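You operate a simulated robot arm through the tools that you are given. There is no shell and no other tool. Be economical: measure what you need, move in short steps, check, and stop when the job is done.

The job below is to be done with a simulated two-armed robot. You get a single attempt, and the scene is never put back.

JOB
Stack the day block marked "TUE" from the top of the low table on top of the day block labelled "FRI".

It is judged by the outcome, as a careful person would: the job done as asked, and still so three seconds after it is handed in. It fails if anything else is knocked over, pushed out of place, dropped, spilled or broken.

ROBOT AND FRAMES
Two 7-joint arms with two-finger parallel grippers on one trunk, on a base that drives. Base frame: it is fixed to the floor where the robot stands at the start and does not move with it; the origin is under the middle of the robot, x ahead of it, y to its left, z up. Lengths are in cm, angles in degrees, forces in N, time in s.
The left shoulder is at the start at [7, 13.3, 82.6], the right one opposite. With the tool pointing down near the work surface each hand reaches from about 10 to 64 cm from the robot's upright axis, wherever it stands, measured 20 degrees to its own side. Payload 1.57 kg a hand.
The tool frame of a hand sits at the grasp point between the pads (the TCP): z along the fingers, y along the line on which they close. The tips reach 3 cm beyond it. Largest opening 8 cm; finger width 1.7, thickness 1.2; the body of the gripper, 4 by 8.2 cm, starts 8 cm behind the TCP.
Orientation is that of the tool frame in the base frame, as a unit quaternion [x, y, z, w]. With the fingers straight down and closing along the base's y, the tool's x points along the base's -x, its y along +y and its z along -z.

CONTROLS
- The arms move only by the tool nudge_tool. It takes "left_rows", "right_rows" or both (then of equal length, played together; a hand with none holds still); each is a list of rows, each a list of 3 entries, a list of its own where there are three numbers: the turn, a rotation vector about the tool's x, y, z in degrees, then the shift along the tool's x, y, z in cm, then the closure, from 0 (fully open) to 1 (shut). In form: [[[ax, ay, az], [x, y, z], grip], ...]. A call has 1 to 8 rows; each row is the pose to reach, as a shift and turn from the pose commanded when the call began, along the tool's axes at that moment. Each row takes 0.2 s and may step no farther than 5 cm and 8.6 degrees from the row before; otherwise, or with a gripper value out of range, the whole call is refused. Where a pose cannot be reached the arm comes as near as it can. A force on the tool above 40 N (or 10 N above the force at the start of the call, whichever is more), or a blocked arm, ends the call early, and 0.2 s more pass. Each finger travels about 15.3 cm/s and halts on what it meets, pressing with about 23 N; the grip force reading is that of the motor and also rises with nothing between the fingers. The clock runs only during rows and for 0.2 s after the last one: add rows that repeat a pose to give the fingers time. The reply holds the time, the measured pose of the TCP, the force on the tool along the base axes, the opening and the grip force, in the units named above and with some noise.
- Cameras (640 x 400 px; columns grow to the right, rows downward): "scene" is now at [12.54, -2.18, 103.34]; the picture's right is [-0.27, -0.96, 0.00], its down [-0.72, 0.20, -0.67] and it looks along [0.64, -0.18, -0.75] (base axes); focal length 293 px, centre (320, 200). "left" rides on the left gripper at [-3.2, 0, -7.8] in its tool frame; the picture's right is [0.00, -1.00, 0.00], its down [0.97, 0.00, -0.24] and it looks along [0.24, 0.00, 0.97] (tool axes); focal length 218 px, centre (320, 200). "right" rides on the right gripper at [-3.2, 0, -7.8] in its tool frame; the picture's right is [0.00, -1.00, 0.00], its down [0.97, 0.00, -0.24] and it looks along [0.24, 0.00, 0.97] (tool axes); focal length 218 px, centre (320, 200). There is no depth. A picture from a camera that has moved, and an enlarged one, comes with that camera's place and axes in the base frame and with its lens.
- snapshot(camera): a new picture of that camera. No time passes.
- slide_trunk(by): slides the trunk up (or, below 0, down) by that many cm; the arms and the scene camera ride with it, the base frame stays. It gives what a move gives, with no picture.
- drive_base(legs): drives the robot by 1 to 6 legs, each [ahead, left, turn to the left] in cm, cm and degrees, along the robot's own axes; the way and the turn of a leg run together, so that a leg with both is an arc; at most 150 cm and 180 degrees a leg. The arms and the cameras ride along, it lands a little off, and it stops where it bumps. It gives what a move gives.
- aim_head(pan, tilt): turns the head with the scene camera to pan (to the left, within 86 degrees either way) and tilt (down, from -29 to 69), counted from straight ahead of the robot. It gives what a move gives.
- zoom(camera, box): a new picture of the part [left, top, right, bottom] of that camera's present view, enlarged. No time passes.
- close_job(): hands the job in; it is judged then, once.

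Go step by step. Nothing tells you exact positions but the pictures and the camera data: compare them with the known pose of the tool, close in by small moves and look again before you grip or let go. The budget is 120 turns and 92 pictures, counting those below and the enlarged ones. Unless the task says otherwise, let go and move clear before handing in, and close with one line.

The tools are called as name(argument=value, ...) on one line, values as JSON. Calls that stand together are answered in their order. nudge_tool: Moves the arms, as the interface text tells. Its arguments: {"type":"object","properties":{"left_rows":{"type":"array","items":{"type":"array"}},"right_rows":{"type":"array","items":{"type":"array"}}},"required":[]} The other tools are called the same way: slide_trunk (by) slides the trunk up or down; drive_base (legs) drives the base; aim_head (pan, tilt) turns the head that bears the scene camera; snapshot (camera) takes a picture; zoom (camera, box) takes an enlarged picture of a part of a camera's view; close_job () hands the job in.

At the start:

```text
clock: 0.0
left_position: [51.54, 15.7, 70.71]
left_orientation: [0.0, 1.0, 0.0, 0.0]
left_contact_force: [-0.9, -0.2, 0.2]
left_gripper_width: 7.99
left_finger_force: 0.0
right_position: [44.53, -30.58, 76.57]
right_orientation: [0.0, 1.0, 0.001, 0.0]
right_contact_force: [0.8, 0.7, -0.7]
right_gripper_width: 7.99
right_finger_force: 0.0
trunk travel left (down, up): [-40.0, 54.0]
robot x, y, heading: [-0.12, -0.05, -0.0]
head pan, tilt: [-15.7, 48.3]
```

scene: 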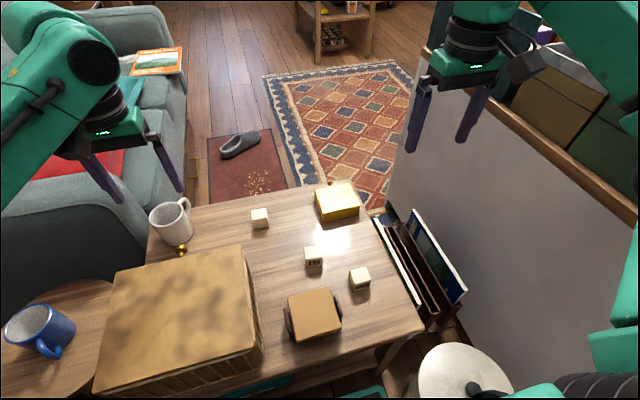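
right: 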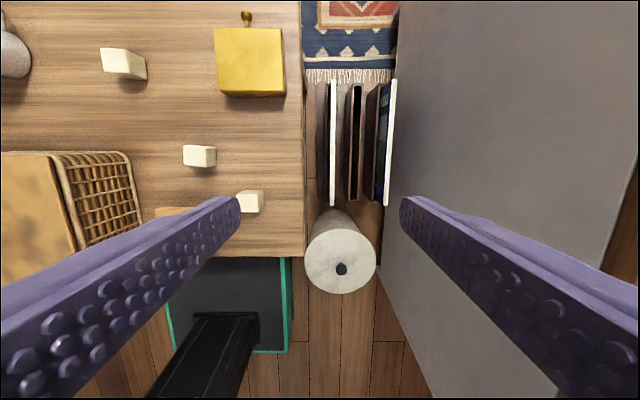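
left: 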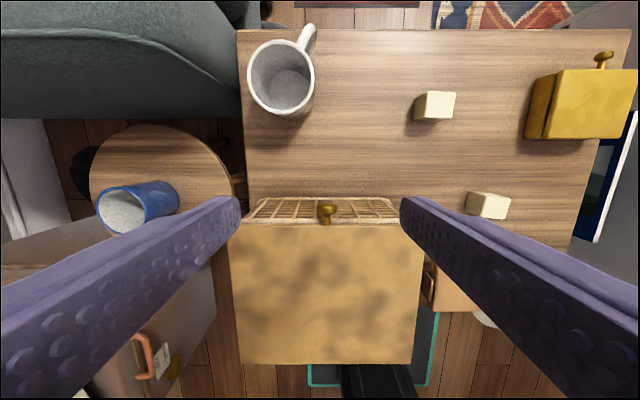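

I see three small cream blocks on the table; I need to read their labels. I zoom in on them first.

zoom(camera="scene", box=[290, 235, 386, 295])

zoom(camera="scene", box=[228, 195, 292, 235])

```text
6.67 times, centred on (338, 265) of scene
camera zoom: at [12.54, -2.18, 103.34], right [-0.27, -0.96, 0.0], down [-0.72, 0.2, -0.67], along [0.64, -0.18, -0.75], focal length 1951 px, centre (200, -233)
```

zoom: 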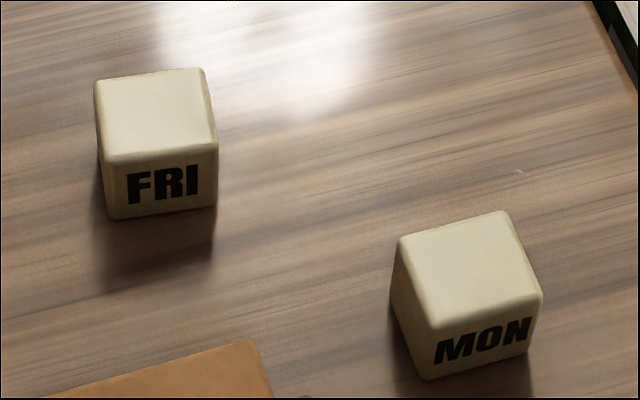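

```text
10.00 times, centred on (260, 215) of scene
camera zoom: at [12.54, -2.18, 103.34], right [-0.27, -0.96, 0.0], down [-0.72, 0.2, -0.67], along [0.64, -0.18, -0.75], focal length 2927 px, centre (920, 50)
```

zoom: 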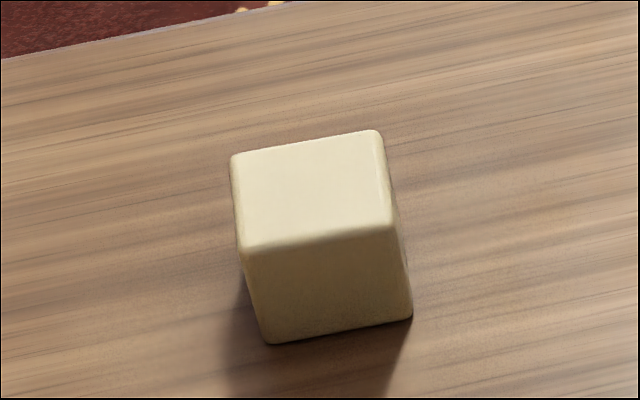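

The near-right pair are FRI and MON; the far block shows a blank face here, so I check its other sides from the wrist cameras.

zoom(camera="left", box=[395, 75, 475, 125])

zoom(camera="right", box=[80, 30, 176, 90])

```text
8.00 times, centred on (435, 100) of left
camera zoom: at [54.77, 15.73, 78.6], right [0.0, -1.0, 0.0], down [-0.97, 0.0, 0.24], along [-0.24, 0.0, -0.97], focal length 1746 px, centre (-600, 1000)
```

zoom: 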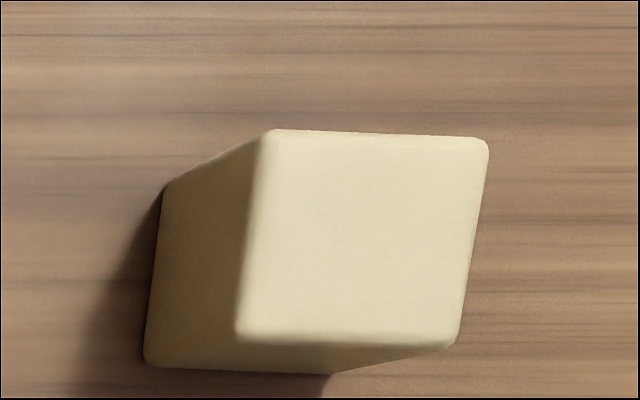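

```text
6.67 times, centred on (128, 60) of right
camera zoom: at [47.68, -30.65, 84.31], right [0.0, -1.0, 0.0], down [-0.97, 0.0, 0.24], along [-0.24, 0.0, -0.97], focal length 1455 px, centre (1600, 1133)
```

zoom: 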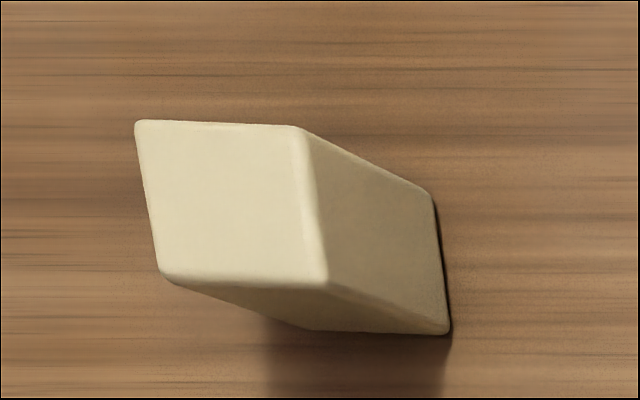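

The visible faces are blank; I move the left hand out past the far block, tilted back, to read its far face.

nudge_tool(left_rows=[[[0, 6, 0], [-2.4, -3, 0], 0], [[0, 12, 0], [-4.8, -6, 0], 0], [[0, 18, 0], [-7.2, -9, 0], 0], [[0, 24, 0], [-9.6, -12, 0], 0], [[0, 30, 0], [-12, -15, 0], 0], [[0, 35, 0], [-14, -15, 0], 0], [[0, 35, 0], [-14, -15, 0], 0]])

snapshot(camera="left")

```text
clock: 1.6
left_position: [46.29, 3.65, 69.36]
left_orientation: [0.0, 0.953, 0.0, -0.302]
left_contact_force: [-0.2, -0.1, -0.5]
left_gripper_width: 7.99
left_finger_force: 0.0
left hand out of reach, approached as far as the arm can: row 2, 3, 4, 5, 6, 7
right_position: [44.47, -30.52, 76.55]
right_orientation: [0.0, 1.0, -0.001, -0.001]
right_contact_force: [0.7, 0.3, -0.5]
right_gripper_width: 8.01
right_finger_force: 0.1
trunk travel left (down, up): [-40.0, 54.0]
robot x, y, heading: [-0.09, -0.09, 0.2]
head pan, tilt: [-15.7, 48.3]
```

```text
84 pictures are left
camera left: at [53.4, 3.56, 73.79], right [0.0, -1.0, 0.0], down [-0.66, 0.0, 0.75], along [-0.75, 0.0, -0.66], focal length 218 px, centre (320, 200)
```

left: 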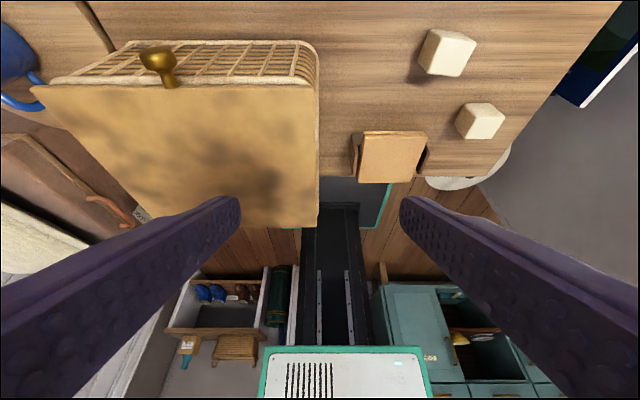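

The arm couldn't reach with that tilt. I straighten the hand and extend lower instead.

nudge_tool(left_rows=[[[0, -7, 0], [-3.4, -0.3, -0.6], 0], [[0, -14, 0], [-6.8, -0.6, -1.2], 0], [[0, -21, 0], [-10.2, -0.9, -1.8], 0], [[0, -28, 0], [-13.6, -1.2, -2.4], 0], [[0, -35, 0], [-17, -1.6, -2.9], 0], [[0, -35, 0], [-17, -1.6, -2.9], 0]])

snapshot(camera="left")

```text
clock: 3.0
left_position: [58.9, 2.6, 62.51]
left_orientation: [0.0, 1.0, 0.001, 0.001]
left_contact_force: [-1.1, -0.2, 0.6]
left_gripper_width: 7.99
left_finger_force: 0.0
left hand out of reach, approached as far as the arm can: row 1, 2, 3, 4, 5, 6
right_position: [44.49, -30.64, 76.45]
right_orientation: [0.0, 1.0, 0.001, 0.0]
right_contact_force: [0.1, -0.8, -0.1]
right_gripper_width: 7.99
right_finger_force: 0.0
trunk travel left (down, up): [-40.0, 54.0]
robot x, y, heading: [-0.06, -0.31, 0.1]
head pan, tilt: [-15.7, 48.3]
```

```text
83 pictures are left
camera left: at [62.09, 2.6, 70.3], right [0.0, -1.0, 0.0], down [-0.97, 0.0, 0.24], along [-0.24, 0.0, -0.97], focal length 218 px, centre (320, 200)
```

left: 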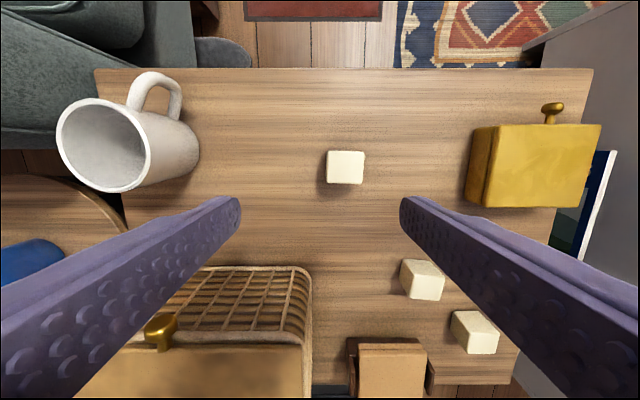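

Only three blocks are on the table top. I zoom on the far one to try reading its far face.

zoom(camera="left", box=[305, 140, 385, 190])

zoom(camera="left", box=[385, 245, 513, 325])

snapshot(camera="scene")

```text
8.00 times, centred on (345, 165) of left
camera zoom: at [62.09, 2.6, 70.3], right [0.0, -1.0, 0.0], down [-0.97, 0.0, 0.24], along [-0.24, 0.0, -0.97], focal length 1746 px, centre (120, 480)
```

zoom: 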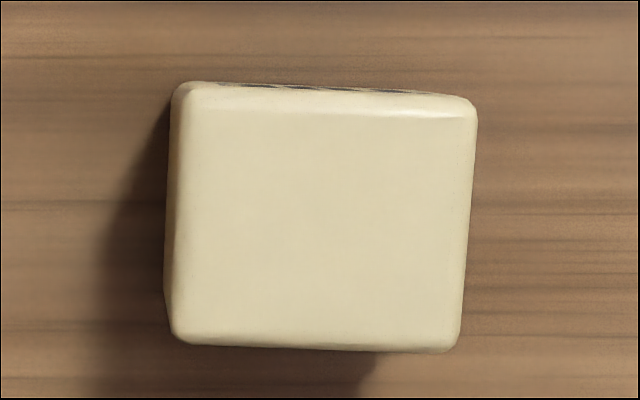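

```text
5.00 times, centred on (449, 285) of left
camera zoom: at [62.09, 2.6, 70.3], right [0.0, -1.0, 0.0], down [-0.97, 0.0, 0.24], along [-0.24, 0.0, -0.97], focal length 1091 px, centre (-325, -225)
```

zoom: 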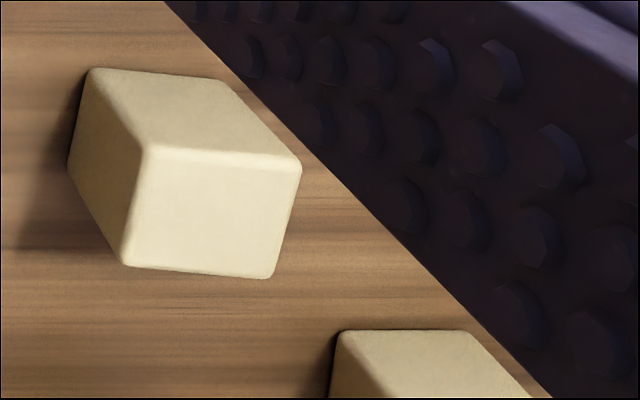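

```text
80 pictures are left
camera scene: at [12.52, -2.18, 103.34], right [-0.27, -0.96, 0.0], down [-0.72, 0.2, -0.67], along [0.64, -0.18, -0.75], focal length 293 px, centre (320, 200)
```

scene: 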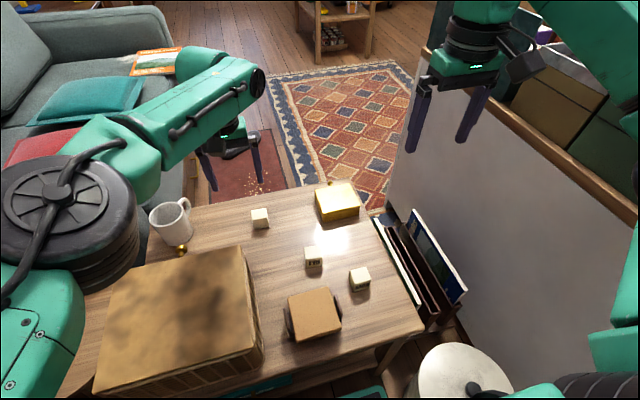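

The far block has text on its far face, so by elimination it's TUE (I'll confirm once lifted), at about (60, 0). I move over it with a slight outward tilt to gain reach.

nudge_tool(left_rows=[[[0, -6, 0], [-0.5, -1.3, 2], 0], [[0, -12, 0], [-1.1, -2.6, 4], 0], [[0, -12, 0], [-1.1, -2.6, 8.5], 0], [[0, -12, 0], [-1.1, -2.6, 8.5], 0]])

snapshot(camera="left")

snapshot(camera="scene")

```text
clock: 4.0
left_position: [59.8, 0.06, 54.02]
left_orientation: [0.0, 0.995, 0.0, 0.104]
left_contact_force: [0.6, 0.3, 0.5]
left_gripper_width: 7.99
left_finger_force: 0.0
right_position: [44.37, -30.63, 76.58]
right_orientation: [0.0, 1.0, -0.001, 0.0]
right_contact_force: [-0.5, -0.7, 0.6]
right_gripper_width: 7.98
right_finger_force: 0.0
trunk travel left (down, up): [-40.0, 54.0]
robot x, y, heading: [-0.11, 0.04, -0.0]
head pan, tilt: [-15.7, 48.3]
```

```text
79 pictures are left
camera left: at [61.29, -0.01, 62.37], right [0.0, -1.0, 0.0], down [-1.0, 0.0, 0.03], along [-0.03, 0.0, -1.0], focal length 218 px, centre (320, 200)
```

left: 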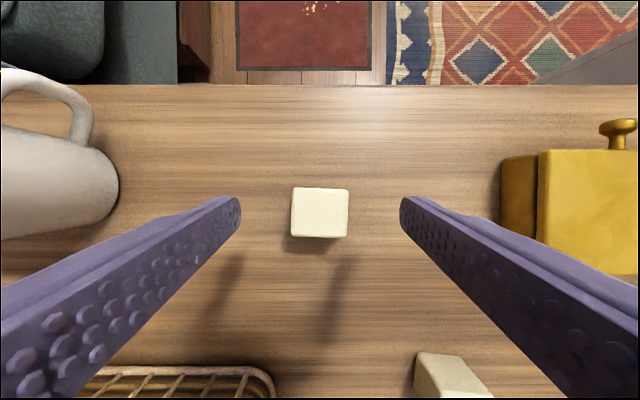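

```text
78 pictures are left
camera scene: at [12.51, -2.19, 103.34], right [-0.27, -0.96, 0.0], down [-0.72, 0.2, -0.67], along [0.64, -0.18, -0.75], focal length 293 px, centre (320, 200)
```

scene: 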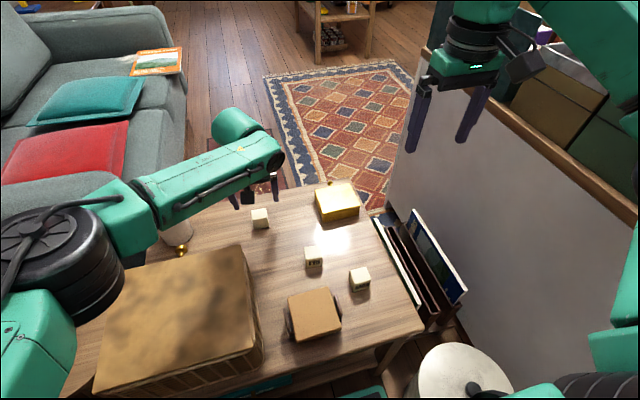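

The block is centred between the fingers at (60, 0), top ≈47.7. I descend straight down to TCP z≈48.

nudge_tool(left_rows=[[[0, 0, 0], [0.4, 0, 2], 0], [[0, 0, 0], [0.8, 0, 4], 0], [[0, 0, 0], [1.15, 0, 5.9], 0], [[0, 0, 0], [1.15, 0, 5.9], 0]])

snapshot(camera="left")

```text
clock: 5.0
left_position: [59.91, -0.06, 47.95]
left_orientation: [0.0, 0.995, 0.0, 0.105]
left_contact_force: [0.2, -0.8, 0.4]
left_gripper_width: 8.02
left_finger_force: 0.0
right_position: [44.39, -30.55, 76.67]
right_orientation: [0.0, 1.0, 0.0, 0.0]
right_contact_force: [0.9, 0.9, 0.0]
right_gripper_width: 7.99
right_finger_force: 0.1
trunk travel left (down, up): [-40.0, 54.0]
robot x, y, heading: [0.02, 0.26, 0.0]
head pan, tilt: [-15.7, 48.3]
```

```text
77 pictures are left
camera left: at [61.33, -0.06, 56.37], right [0.0, -1.0, 0.0], down [-1.0, 0.0, 0.03], along [-0.03, 0.0, -1.0], focal length 218 px, centre (320, 200)
```

left: 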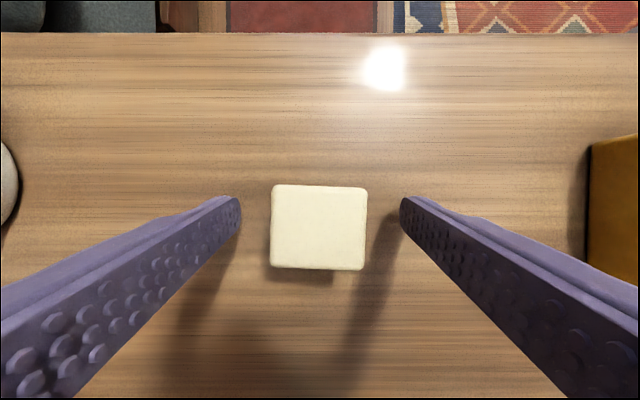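

Well centred. Closing the gripper, then checking the grip.

nudge_tool(left_rows=[[[0, 0, 0], [0, 0, 0], 0.5], [[0, 0, 0], [0, 0, 0], 1], [[0, 0, 0], [0, 0, 0], 1]])

```text
clock: 5.8
left_position: [59.86, -0.22, 47.94]
left_orientation: [0.0, 0.995, 0.0, 0.103]
left_contact_force: [0.5, -0.7, -0.1]
left_gripper_width: 3.71
left_finger_force: 22.9
right_position: [44.47, -30.37, 76.64]
right_orientation: [0.0, 1.0, 0.0, -0.001]
right_contact_force: [-0.4, -0.8, 0.1]
right_gripper_width: 8.0
right_finger_force: 0.2
trunk travel left (down, up): [-40.0, 54.0]
robot x, y, heading: [-0.08, -0.23, 0.1]
head pan, tilt: [-15.7, 48.3]
```

Gripped at 3.7 cm. Lifting and pulling back slightly.

nudge_tool(left_rows=[[[0, 0, 0], [-0.42, 0, -1.96], 1], [[0, 0, 0], [-1.25, 0, -5.87], 1], [[0, 0, 0], [-1.0, -1, -9.5], 1], [[0, 0, 0], [1.5, -2, -12], 1], [[0, 0, 0], [5.3, -3, -13.4], 1], [[0, 0, 0], [5.3, -3, -13.4], 1]])

snapshot(camera="left")

snapshot(camera="scene")

```text
clock: 7.2
left_position: [52.05, -2.74, 60.17]
left_orientation: [-0.001, 0.995, 0.0, 0.104]
left_contact_force: [0.4, -0.9, 0.1]
left_gripper_width: 3.67
left_finger_force: 22.8
right_position: [44.45, -30.53, 76.63]
right_orientation: [-0.001, 1.0, 0.0, 0.0]
right_contact_force: [0.8, 0.9, -0.1]
right_gripper_width: 8.0
right_finger_force: 0.1
trunk travel left (down, up): [-40.0, 54.0]
robot x, y, heading: [-0.11, -0.0, -0.1]
head pan, tilt: [-15.7, 48.3]
```

```text
76 pictures are left
camera left: at [53.51, -2.76, 68.56], right [0.0, -1.0, 0.0], down [-1.0, 0.0, 0.03], along [-0.03, 0.0, -1.0], focal length 218 px, centre (320, 200)
```

left: 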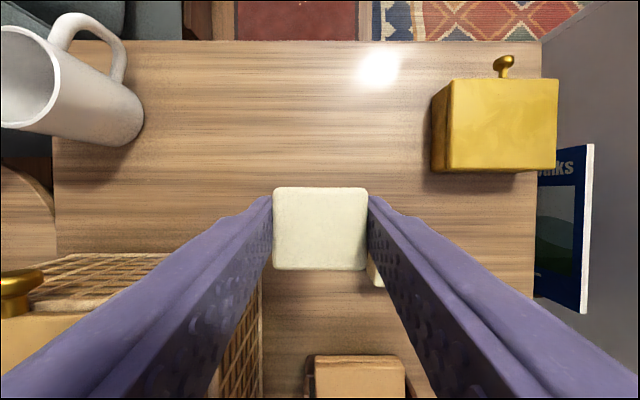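

```text
75 pictures are left
camera scene: at [12.57, -2.18, 103.33], right [-0.27, -0.96, 0.0], down [-0.72, 0.2, -0.67], along [0.64, -0.18, -0.75], focal length 293 px, centre (320, 200)
```

scene: 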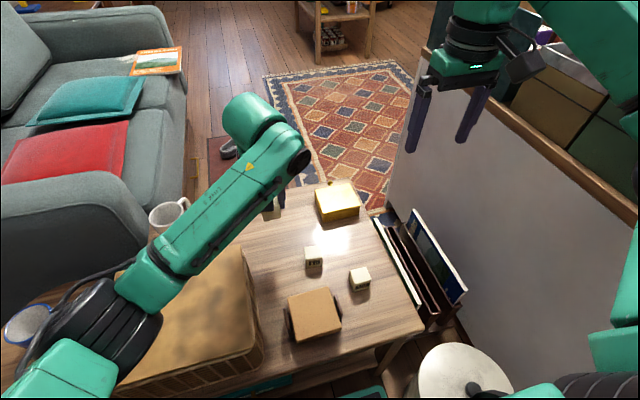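

Lifted. To confirm the label, I turn the wrist so the far face points to the right camera.

nudge_tool(left_rows=[[[0, 0, 8], [0, 0, -0.5], 1], [[0, 0, 16], [0, 0, -1], 1], [[0, 0, 24], [0, 0, -1.5], 1], [[0, 0, 32], [0, 0, -2], 1], [[0, 0, 40], [0, 0, -2], 1], [[0, 0, 48], [0, 0, -2], 1], [[0, 0, 48], [0, 0, -2], 1]])

snapshot(camera="right")

```text
clock: 8.8
left_position: [51.54, -3.06, 62.04]
left_orientation: [0.405, 0.908, 0.042, 0.095]
left_contact_force: [0.4, -0.5, -0.3]
left_gripper_width: 3.67
left_finger_force: 23.2
right_position: [44.46, -30.61, 76.54]
right_orientation: [0.0, 1.0, 0.0, 0.0]
right_contact_force: [-0.5, 0.4, 0.2]
right_gripper_width: 8.01
right_finger_force: 0.0
trunk travel left (down, up): [-40.0, 54.0]
robot x, y, heading: [-0.17, -0.24, -0.2]
head pan, tilt: [-15.7, 48.3]
```

```text
74 pictures are left
camera right: at [47.68, -30.65, 84.31], right [0.0, -1.0, 0.0], down [-0.97, 0.0, 0.24], along [-0.24, 0.0, -0.97], focal length 218 px, centre (320, 200)
```

right: 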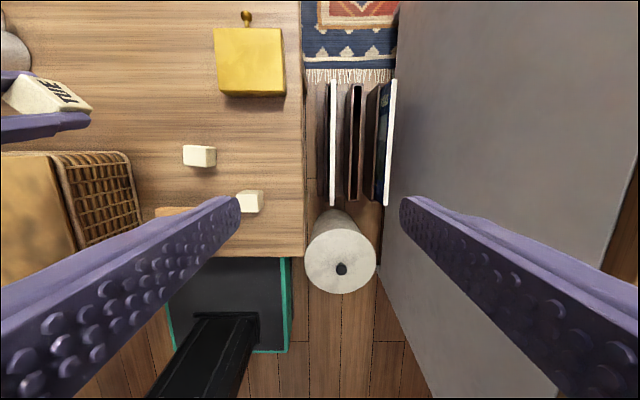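

It reads TUE. Now I turn back and zoom on FRI to fix its position and yaw.

zoom(camera="right", box=[167, 136, 231, 176])

nudge_tool(left_rows=[[[0, 0, -8], [0, 0, 0], 1], [[0, 0, -16], [0, 0, 0], 1], [[0, 0, -24], [0, 0, 0], 1], [[0, 0, -32], [0, 0, 0], 1], [[0, 0, -40], [0, 0, 0], 1], [[0, 0, -48], [0, 0, 0], 1], [[0, 0, -48], [0, 0, 0], 1]])

snapshot(camera="left")

```text
10.00 times, centred on (199, 156) of right
camera zoom: at [47.68, -30.65, 84.31], right [0.0, -1.0, 0.0], down [-0.97, 0.0, 0.24], along [-0.24, 0.0, -0.97], focal length 2183 px, centre (1530, 640)
```

zoom: 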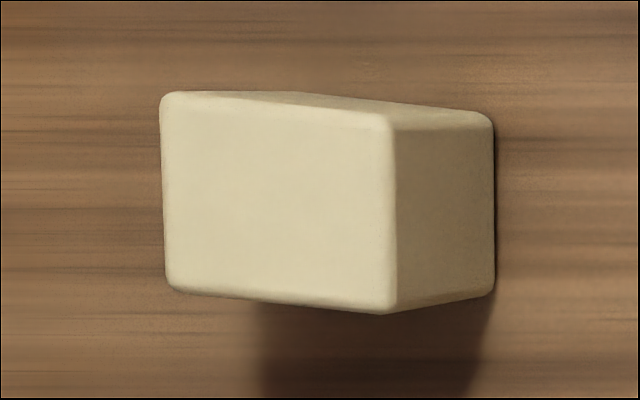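

```text
clock: 10.4
left_position: [51.76, -3.05, 62.12]
left_orientation: [0.0, 0.995, 0.0, 0.104]
left_contact_force: [-0.7, -0.4, 0.1]
left_gripper_width: 3.69
left_finger_force: 22.9
right_position: [44.45, -30.49, 76.65]
right_orientation: [-0.001, 1.0, 0.0, 0.0]
right_contact_force: [-0.1, -0.5, -0.2]
right_gripper_width: 7.99
right_finger_force: 0.0
trunk travel left (down, up): [-40.0, 54.0]
robot x, y, heading: [-0.04, -0.09, 0.1]
head pan, tilt: [-15.7, 48.3]
```

```text
72 pictures are left
camera left: at [53.11, -3.06, 70.38], right [0.0, -1.0, 0.0], down [-1.0, 0.0, 0.03], along [-0.03, 0.0, -1.0], focal length 218 px, centre (320, 200)
```

left: 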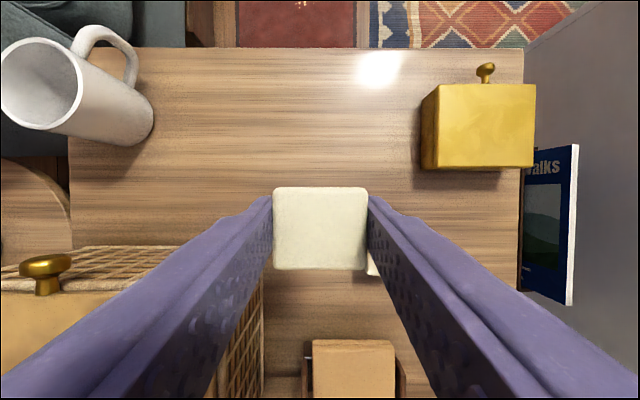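

FRI is at about (46.0, -10.0), yawed roughly -6°. I move to hover above it, matching yaw.

nudge_tool(left_rows=[[[0.4, 0, 2], [2.2, -2.3, 1], 1], [[0.8, 0, 4], [4.5, -4.6, 2], 1], [[1.25, 0, 5.87], [6.73, -6.95, 3.78], 1], [[1.25, 0, 5.87], [6.73, -6.95, 3.78], 1]])

snapshot(camera="left")

snapshot(camera="scene")

snapshot(camera="right")

```text
clock: 11.4
left_position: [47.23, -7.95, 57.36]
left_orientation: [0.036, 0.992, 0.009, 0.117]
left_contact_force: [-0.7, -0.4, -0.4]
left_gripper_width: 3.67
left_finger_force: 23.2
right_position: [44.36, -30.61, 76.47]
right_orientation: [0.0, 1.0, 0.0, 0.0]
right_contact_force: [-0.2, 0.1, -0.4]
right_gripper_width: 7.98
right_finger_force: 0.0
trunk travel left (down, up): [-40.0, 54.0]
robot x, y, heading: [0.02, -0.02, 0.3]
head pan, tilt: [-15.7, 48.3]
```

```text
71 pictures are left
camera left: at [48.57, -8.32, 65.75], right [-0.07, -1.0, -0.03], down [-1.0, 0.07, 0.01], along [-0.01, 0.03, -1.0], focal length 218 px, centre (320, 200)
```

left: 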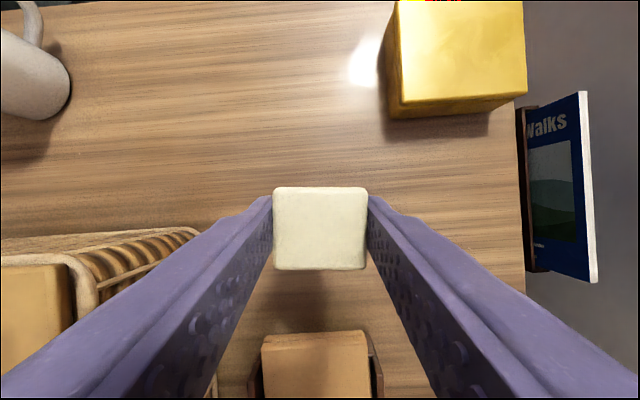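

```text
70 pictures are left
camera scene: at [12.53, -2.2, 103.34], right [-0.27, -0.96, 0.0], down [-0.72, 0.2, -0.67], along [0.64, -0.18, -0.75], focal length 293 px, centre (320, 200)
```

scene: 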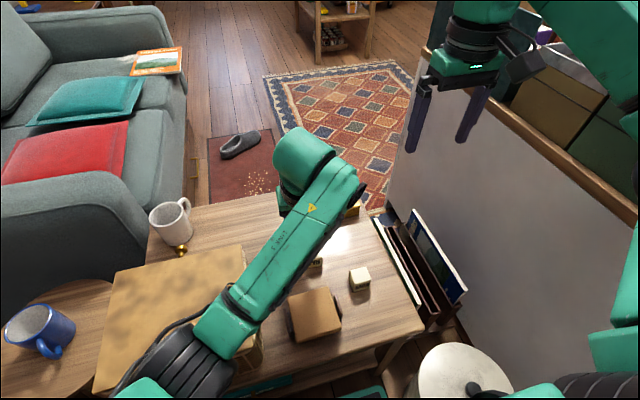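

```text
69 pictures are left
camera right: at [47.68, -30.66, 84.31], right [0.0, -1.0, 0.0], down [-0.97, 0.0, 0.24], along [-0.24, 0.0, -0.97], focal length 218 px, centre (320, 200)
```

right: 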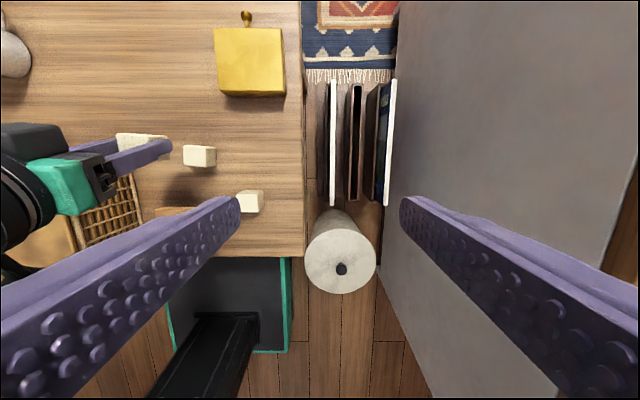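

The hand fell short of the commanded pose (47.2, -8.0 instead of 46, -10); I check whether the arm's elbow is against the basket or it's just lag.

zoom(camera="scene", box=[80, 220, 368, 400])

aim_head(pan=15, tilt=65)

snapshot(camera="scene")

```text
2.22 times, centred on (224, 310) of scene
camera zoom: at [12.53, -2.2, 103.34], right [-0.27, -0.96, 0.0], down [-0.72, 0.2, -0.67], along [0.64, -0.18, -0.75], focal length 650 px, centre (533, -44)
```

zoom: 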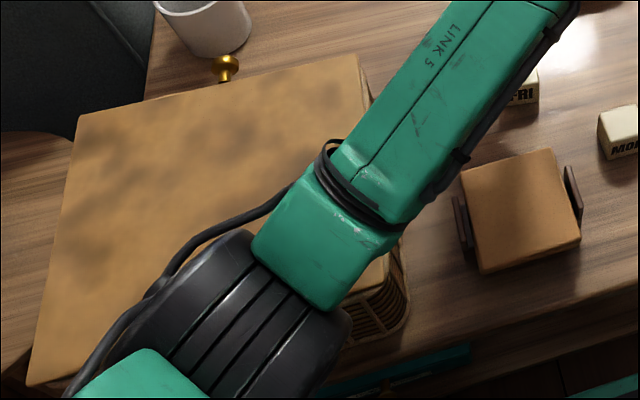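

```text
clock: 12.4
left_position: [47.13, -7.88, 56.86]
left_orientation: [0.038, 0.993, 0.012, 0.112]
left_contact_force: [0.4, 0.8, -0.1]
left_gripper_width: 3.68
left_finger_force: 23.1
right_position: [44.47, -30.59, 76.68]
right_orientation: [0.0, 1.0, 0.0, 0.0]
right_contact_force: [-0.6, 0.0, 1.2]
right_gripper_width: 8.0
right_finger_force: 0.1
trunk travel left (down, up): [-40.0, 54.0]
robot x, y, heading: [-0.06, 0.21, -0.3]
head pan, tilt: [15.0, 65.0]
```

```text
67 pictures are left
camera scene: at [10.85, 1.5, 101.29], right [0.26, -0.97, 0.0], down [-0.88, -0.23, -0.42], along [0.41, 0.11, -0.91], focal length 293 px, centre (320, 200)
```

scene: 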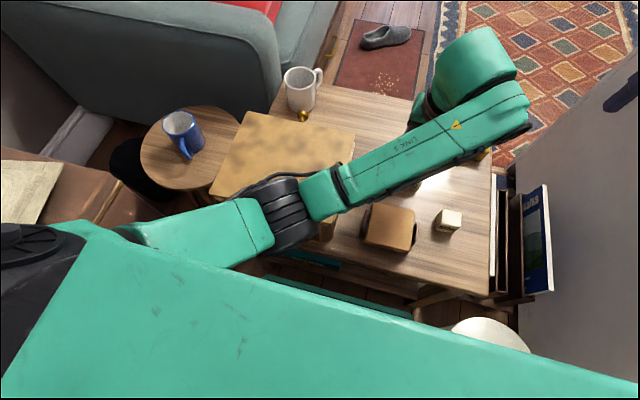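

The elbow sits low over the basket lid and is likely touching it. I raise the trunk, which lifts arm and block straight up, to give the elbow clearance.

slide_trunk(by=16)

aim_head(pan=-15.7, tilt=52)

snapshot(camera="scene")

snapshot(camera="right")

```text
clock: 14.2
left_position: [46.99, -7.69, 72.32]
left_orientation: [0.038, 0.993, 0.017, 0.108]
left_contact_force: [0.6, -0.4, -0.6]
left_gripper_width: 3.65
left_finger_force: 23.1
right_position: [44.44, -30.6, 92.63]
right_orientation: [0.0, 1.0, 0.001, -0.001]
right_contact_force: [-0.5, 0.4, -0.6]
right_gripper_width: 8.0
right_finger_force: 0.1
trunk travel left (down, up): [-56.0, 38.0]
robot x, y, heading: [-0.11, -0.05, -0.1]
head pan, tilt: [15.0, 65.0]
```

```text
clock: 15.2
left_position: [46.87, -7.71, 72.35]
left_orientation: [0.038, 0.993, 0.017, 0.108]
left_contact_force: [0.5, -0.8, 0.3]
left_gripper_width: 3.67
left_finger_force: 23.1
right_position: [44.44, -30.61, 92.5]
right_orientation: [-0.001, 1.0, 0.0, 0.0]
right_contact_force: [-0.1, -1.0, -0.5]
right_gripper_width: 7.97
right_finger_force: 0.1
trunk travel left (down, up): [-56.0, 38.0]
robot x, y, heading: [-0.34, -0.2, -0.1]
head pan, tilt: [-15.7, 52.0]
```

```text
66 pictures are left
camera scene: at [12.22, -2.09, 118.83], right [-0.27, -0.96, 0.0], down [-0.76, 0.21, -0.62], along [0.59, -0.17, -0.79], focal length 293 px, centre (320, 200)
```

scene: 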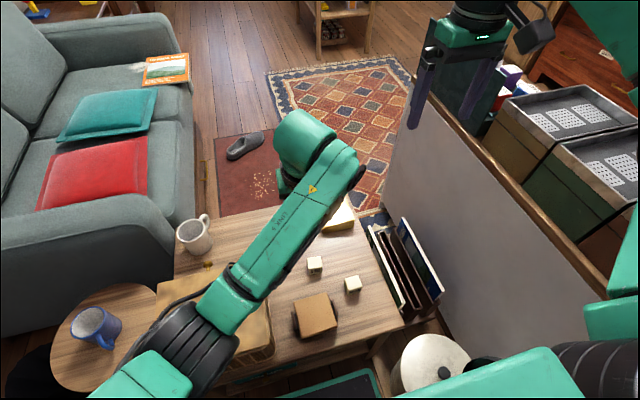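

```text
65 pictures are left
camera right: at [47.69, -30.66, 100.31], right [0.0, -1.0, 0.0], down [-0.97, 0.0, 0.24], along [-0.24, 0.0, -0.97], focal length 218 px, centre (320, 200)
```

right: 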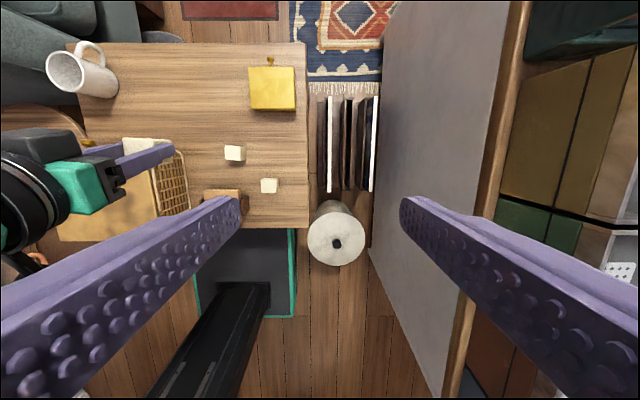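

The clearance is better now. I command a hold (zero move) to see whether the hand converges to its commanded pose.

nudge_tool(left_rows=[[[0, 0, 0], [0, 0, 0], 1], [[0, 0, 0], [0, 0, 0], 1]])

```text
clock: 15.8
left_position: [46.83, -7.68, 72.21]
left_orientation: [0.039, 0.993, 0.017, 0.108]
left_contact_force: [-0.6, -0.4, -0.9]
left_gripper_width: 3.7
left_finger_force: 23.1
right_position: [44.33, -30.58, 92.6]
right_orientation: [0.0, 1.0, 0.0, 0.0]
right_contact_force: [-0.6, -0.1, 0.0]
right_gripper_width: 7.99
right_finger_force: 0.1
trunk travel left (down, up): [-56.0, 38.0]
robot x, y, heading: [-0.16, -0.11, -0.0]
head pan, tilt: [-15.7, 52.0]
```

The command was rebased, so the arm had been blocked by the basket contact. Now I correct orientation and lateral position at this height.

nudge_tool(left_rows=[[[1.4, 0.15, 0.6], [0.35, -1.2, -0.13], 1], [[2.74, 0.32, 1.2], [0.69, -2.36, -0.25], 1], [[2.74, 0.32, 1.2], [0.69, -2.36, -0.25], 1]])

zoom(camera="scene", box=[80, 200, 400, 400])

```text
clock: 16.6
left_position: [47.39, -6.97, 71.21]
left_orientation: [0.033, 0.993, 0.02, 0.107]
left_contact_force: [0.1, -0.3, -1.2]
left_gripper_width: 3.67
left_finger_force: 22.9
right_position: [44.49, -30.59, 92.62]
right_orientation: [0.0, 1.0, 0.0, 0.0]
right_contact_force: [-0.2, 0.5, 0.1]
right_gripper_width: 8.02
right_finger_force: 0.0
trunk travel left (down, up): [-56.0, 38.0]
robot x, y, heading: [-0.02, -0.27, -0.0]
head pan, tilt: [-15.7, 52.0]
```

```text
2.00 times, centred on (240, 300) of scene
camera zoom: at [12.21, -2.09, 118.84], right [-0.27, -0.96, 0.0], down [-0.76, 0.21, -0.62], along [0.59, -0.17, -0.79], focal length 585 px, centre (480, 0)
```

zoom: 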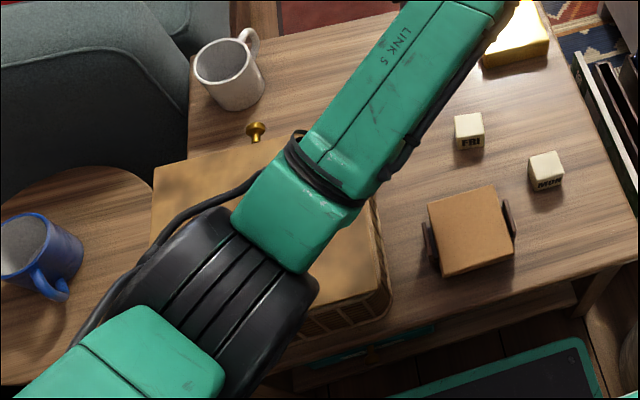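

The hand drifted the wrong way: the left arm is blocked when reaching that far right, probably against its own body. I'll set TUE down near (56, -2), which the left arm handles easily, and let the right arm do the stacking. First I back out.

nudge_tool(left_rows=[[[0.6, 0.1, -1.3], [-2.3, 1.8, 0.6], 1], [[1.2, 0.2, -2.6], [-4.7, 3.6, 1.2], 1], [[1.9, 0.3, -4.0], [-7.04, 5.45, 1.8], 1], [[1.9, 0.3, -4.0], [-7.04, 5.45, 1.8], 1]])

snapshot(camera="left")

snapshot(camera="scene")

```text
clock: 17.6
left_position: [53.66, -5.56, 71.68]
left_orientation: [0.018, 0.995, -0.032, 0.096]
left_contact_force: [-0.7, 0.1, 0.3]
left_gripper_width: 3.7
left_finger_force: 23.3
right_position: [44.35, -30.74, 92.53]
right_orientation: [0.0, 1.0, -0.001, 0.0]
right_contact_force: [0.6, 0.8, -0.9]
right_gripper_width: 8.01
right_finger_force: 0.0
trunk travel left (down, up): [-56.0, 38.0]
robot x, y, heading: [0.04, 0.32, -0.0]
head pan, tilt: [-15.7, 52.0]
```

```text
63 pictures are left
camera left: at [55.24, -5.26, 80.02], right [-0.04, -1.0, 0.06], down [-1.0, 0.05, 0.05], along [-0.05, -0.06, -1.0], focal length 218 px, centre (320, 200)
```

left: 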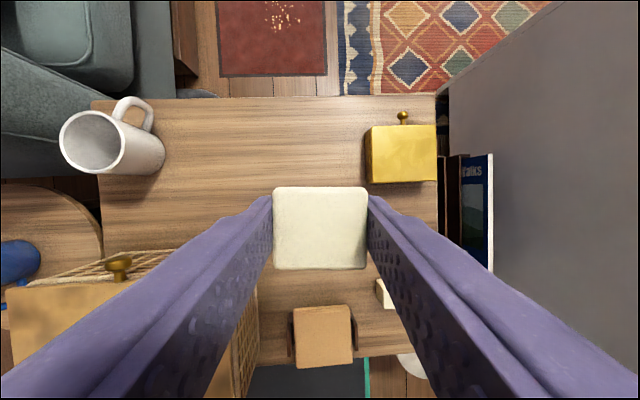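

```text
62 pictures are left
camera scene: at [12.19, -2.1, 118.84], right [-0.27, -0.96, 0.0], down [-0.76, 0.21, -0.62], along [0.59, -0.17, -0.79], focal length 293 px, centre (320, 200)
```

scene: 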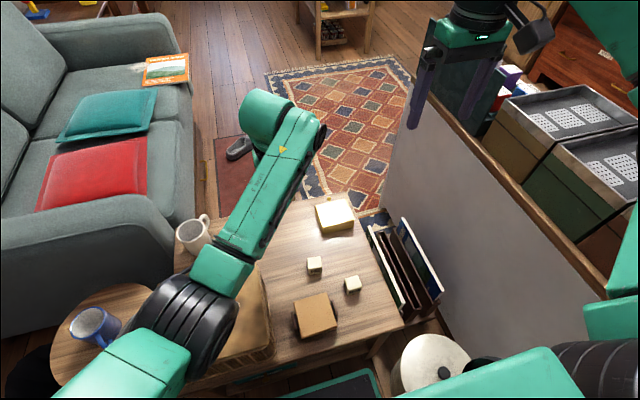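

The commanded pose had run ahead of the measured one; now the arm is free again. I correct to level orientation near (55.5, -2.5).

nudge_tool(left_rows=[[[-2, -0.5, -0.85], [-0.36, 1.75, 2.5], 1], [[-3.86, -0.97, -1.67], [-0.72, 3.47, 5.03], 1], [[-3.86, -0.97, -1.67], [-0.72, 3.47, 5.03], 1]])

```text
clock: 18.4
left_position: [55.42, -3.67, 67.59]
left_orientation: [0.006, 0.994, -0.007, 0.11]
left_contact_force: [0.2, -0.6, 0.1]
left_gripper_width: 3.68
left_finger_force: 23.2
right_position: [44.44, -30.5, 92.48]
right_orientation: [0.0, 1.0, 0.0, 0.0]
right_contact_force: [0.4, 0.7, 0.5]
right_gripper_width: 8.01
right_finger_force: 0.1
trunk travel left (down, up): [-56.0, 38.0]
robot x, y, heading: [-0.23, -0.28, 0.2]
head pan, tilt: [-15.7, 52.0]
```

Checking whether it has settled.

nudge_tool(left_rows=[[[0, 0, 0], [0, 0, 0], 1], [[0, 0, 0], [0, 0, 0], 1], [[0, 0, 0], [0, 0, 0], 1]])

```text
clock: 19.1
left_position: [55.23, -3.68, 67.42]
left_orientation: [0.006, 0.994, -0.007, 0.108]
left_contact_force: [0.4, -1.2, -0.8]
left_gripper_width: 3.68
left_finger_force: 22.9
right_position: [44.35, -30.6, 92.57]
right_orientation: [0.0, 1.0, 0.001, 0.0]
right_contact_force: [0.7, 0.8, -0.1]
right_gripper_width: 8.0
right_finger_force: 0.0
trunk travel left (down, up): [-56.0, 38.0]
robot x, y, heading: [0.09, -0.18, -0.1]
head pan, tilt: [-15.7, 52.0]
```

nudge_tool(left_rows=[[[-0.87, 0.4, -0.6], [0, 1.5, 0], 1], [[-0.87, 0.4, -0.6], [0, 1.5, 0], 1], [[-0.87, 0.4, -0.6], [0, 1.5, 0], 1]])

aim_head(pan=20, tilt=60)

snapshot(camera="scene")

```text
clock: 19.9
left_position: [55.2, -2.68, 67.4]
left_orientation: [0.004, 0.994, -0.003, 0.105]
left_contact_force: [0.2, 0.4, -0.5]
left_gripper_width: 3.65
left_finger_force: 23.5
right_position: [44.42, -30.52, 92.63]
right_orientation: [0.0, 1.0, 0.001, 0.001]
right_contact_force: [-0.3, 0.1, 0.6]
right_gripper_width: 8.0
right_finger_force: 0.0
trunk travel left (down, up): [-56.0, 38.0]
robot x, y, heading: [-0.24, -0.22, 0.1]
head pan, tilt: [-15.7, 52.0]
```

```text
clock: 21.0
left_position: [54.95, -2.43, 67.3]
left_orientation: [0.002, 0.995, -0.002, 0.103]
left_contact_force: [0.7, 0.3, -0.4]
left_gripper_width: 3.68
left_finger_force: 23.2
right_position: [44.5, -30.68, 92.55]
right_orientation: [0.0, 1.0, 0.0, 0.0]
right_contact_force: [0.8, 0.0, -0.1]
right_gripper_width: 7.99
right_finger_force: 0.1
trunk travel left (down, up): [-56.0, 38.0]
robot x, y, heading: [-0.1, 0.09, 0.1]
head pan, tilt: [20.0, 60.0]
```

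```text
61 pictures are left
camera scene: at [11.25, 2.21, 117.85], right [0.34, -0.94, 0.0], down [-0.81, -0.3, -0.5], along [0.47, 0.17, -0.87], focal length 293 px, centre (320, 200)
```

scene: 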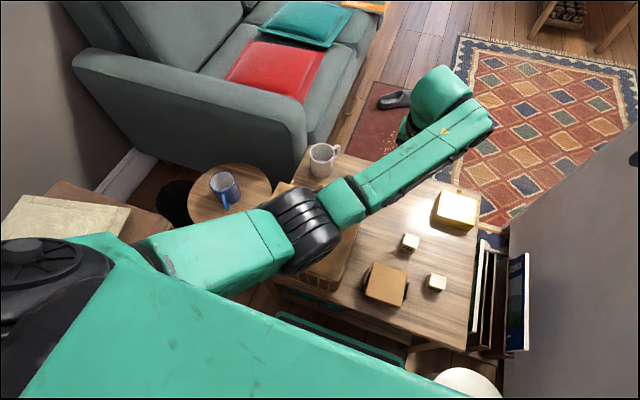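

Settled near (55, -2.4) and level. I shift out a bit, then lower the trunk back with the block ending just above the table.

nudge_tool(left_rows=[[[0, 0, 0], [-1.2, 0.7, 0.25], 1], [[0, 0, 0], [-2.45, 1.4, 0.5], 1], [[0, 0, 0], [-2.45, 1.4, 0.5], 1]])

slide_trunk(by=-16)

snapshot(camera="left")

snapshot(camera="scene")

```text
clock: 21.8
left_position: [57.02, -2.08, 67.51]
left_orientation: [0.009, 0.995, -0.011, 0.099]
left_contact_force: [-0.5, -1.5, -0.6]
left_gripper_width: 3.65
left_finger_force: 23.3
right_position: [44.42, -30.57, 92.66]
right_orientation: [0.001, 1.0, 0.0, 0.0]
right_contact_force: [-0.4, -0.4, -0.6]
right_gripper_width: 8.02
right_finger_force: 0.1
trunk travel left (down, up): [-56.0, 38.0]
robot x, y, heading: [0.3, 0.09, 0.2]
head pan, tilt: [20.0, 60.0]
```

```text
clock: 23.6
left_position: [57.09, -2.08, 51.35]
left_orientation: [0.008, 0.995, -0.009, 0.101]
left_contact_force: [0.6, -0.4, 0.3]
left_gripper_width: 3.68
left_finger_force: 23.0
right_position: [44.48, -30.6, 76.62]
right_orientation: [0.001, 1.0, 0.001, 0.0]
right_contact_force: [0.2, -0.6, -0.5]
right_gripper_width: 8.01
right_finger_force: 0.1
trunk travel left (down, up): [-40.0, 54.0]
robot x, y, heading: [-0.14, 0.35, -0.1]
head pan, tilt: [20.0, 60.0]
```

```text
60 pictures are left
camera left: at [58.64, -1.91, 59.68], right [-0.02, -1.0, 0.02], down [-1.0, 0.02, 0.04], along [-0.04, -0.02, -1.0], focal length 218 px, centre (320, 200)
```

left: 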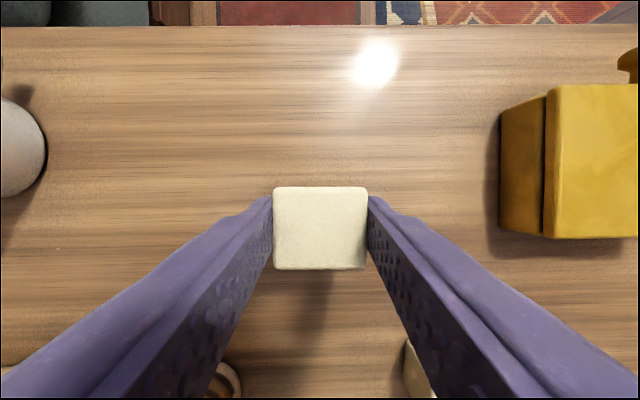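

```text
59 pictures are left
camera scene: at [11.23, 2.23, 101.85], right [0.34, -0.94, 0.0], down [-0.81, -0.3, -0.5], along [0.47, 0.17, -0.87], focal length 293 px, centre (320, 200)
```

scene: 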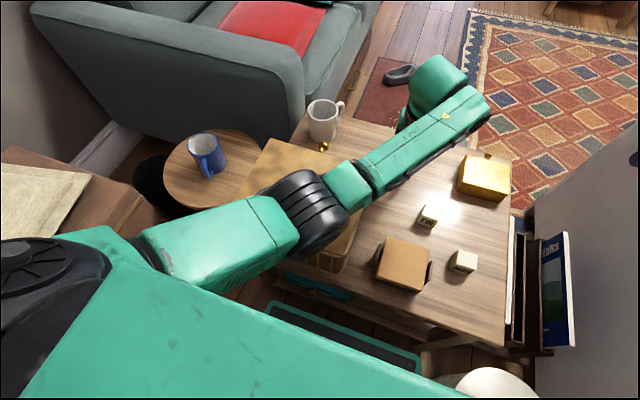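

Now lowering the last ~3 cm to set TUE on the table.

nudge_tool(left_rows=[[[-1.1, -0.4, -0.8], [0.2, 0.5, 1.0], 1], [[-1.1, -0.4, -0.8], [0.4, 1.0, 2.0], 1], [[-1.1, -0.4, -0.8], [0.5, 1.0, 2.6], 1], [[-1.1, -0.4, -0.8], [0.5, 1.0, 2.6], 1], [[-1.1, -0.4, -0.8], [0.5, 1.0, 2.6], 1]])

```text
clock: 24.8
left_position: [57.14, -1.0, 48.62]
left_orientation: [0.001, 0.995, -0.001, 0.104]
left_contact_force: [-0.3, -0.1, -0.3]
left_gripper_width: 3.68
left_finger_force: 23.1
right_position: [44.53, -30.63, 76.47]
right_orientation: [0.0, 1.0, 0.0, 0.0]
right_contact_force: [0.4, -0.1, 0.0]
right_gripper_width: 7.98
right_finger_force: 0.1
trunk travel left (down, up): [-40.0, 54.0]
robot x, y, heading: [0.08, 0.21, -0.1]
head pan, tilt: [20.0, 60.0]
```

nudge_tool(left_rows=[[[0, 0, 0], [0.07, 0, 0.35], 1], [[0, 0, 0], [0.12, 0, 0.6], 1], [[0, 0, 0], [0.12, 0, 0.6], 1], [[0, 0, 0], [0.12, 0, 0.6], 0.5], [[0, 0, 0], [0.12, 0, 0.6], 0], [[0, 0, 0], [0.12, 0, 0.6], 0]])

snapshot(camera="left")

```text
clock: 26.2
left_position: [57.25, -0.95, 47.95]
left_orientation: [-0.001, 0.994, 0.0, 0.105]
left_contact_force: [0.4, 0.0, 0.4]
left_gripper_width: 7.99
left_finger_force: 0.0
right_position: [44.37, -30.65, 76.56]
right_orientation: [0.0, 1.0, 0.0, -0.001]
right_contact_force: [-0.5, -0.4, 0.7]
right_gripper_width: 8.01
right_finger_force: 0.1
trunk travel left (down, up): [-40.0, 54.0]
robot x, y, heading: [0.11, -0.4, -0.2]
head pan, tilt: [20.0, 60.0]
```

```text
58 pictures are left
camera left: at [58.71, -1.01, 56.37], right [0.0, -1.0, 0.0], down [-1.0, 0.0, 0.03], along [-0.03, 0.0, -1.0], focal length 218 px, centre (320, 200)
```

left: 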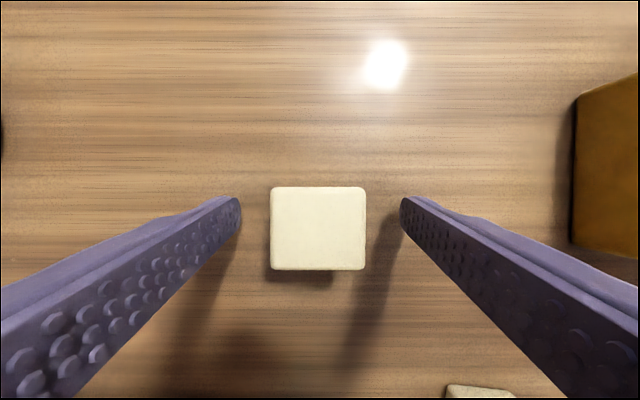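

TUE sits at about (57.3, -0.95), upright. Left hand retreats up and to the left.

nudge_tool(left_rows=[[[0, 0, 0], [-0.8, 0, -3.9], 0], [[0, 0, 0], [-1.66, 0, -7.8], 0], [[0, 3, 0], [-1.3, 2, -12], 0], [[0, 6, 0], [0.5, 5.5, -15], 0], [[0, 9, 0], [1.5, 9, -18], 0], [[0, 12, 0], [2.27, 12.5, -21], 0], [[0, 12, 0], [2.27, 16, -23], 0], [[0, 12, 0], [2.27, 16, -23], 0]])

aim_head(pan=-15.7, tilt=48.3)

snapshot(camera="scene")

```text
clock: 28.0
left_position: [57.05, 15.99, 69.39]
left_orientation: [0.001, 1.0, 0.0, -0.001]
left_contact_force: [-0.5, -1.1, 0.6]
left_gripper_width: 7.98
left_finger_force: 0.0
left hand out of reach, approached as far as the arm can: row 4, 5, 6, 7, 8
right_position: [44.32, -30.61, 76.57]
right_orientation: [0.0, 1.0, 0.0, -0.001]
right_contact_force: [0.3, 0.4, 0.0]
right_gripper_width: 7.99
right_finger_force: 0.0
trunk travel left (down, up): [-40.0, 54.0]
robot x, y, heading: [0.26, 0.11, -0.2]
head pan, tilt: [20.0, 60.0]
```

```text
clock: 29.0
left_position: [57.17, 16.02, 69.27]
left_orientation: [0.0, 1.0, 0.0, 0.0]
left_contact_force: [-0.4, 0.2, -0.3]
left_gripper_width: 8.01
left_finger_force: 0.1
right_position: [44.46, -30.59, 76.59]
right_orientation: [0.0, 1.0, 0.0, 0.0]
right_contact_force: [0.5, 0.5, 0.0]
right_gripper_width: 8.01
right_finger_force: 0.1
trunk travel left (down, up): [-40.0, 54.0]
robot x, y, heading: [0.03, -0.03, -0.1]
head pan, tilt: [-15.7, 48.3]
```

```text
57 pictures are left
camera scene: at [12.54, -2.17, 103.33], right [-0.27, -0.96, 0.0], down [-0.72, 0.2, -0.66], along [0.64, -0.18, -0.75], focal length 293 px, centre (320, 200)
```

scene: 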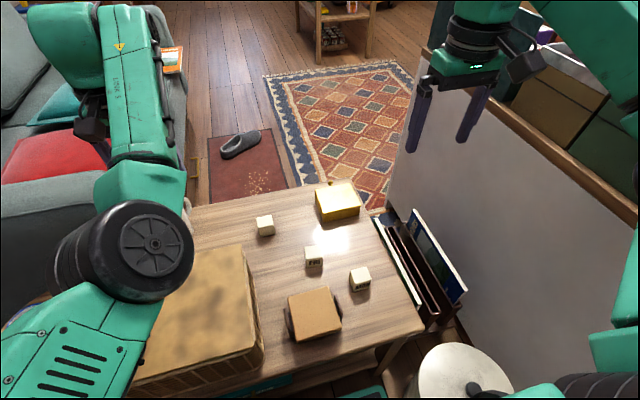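

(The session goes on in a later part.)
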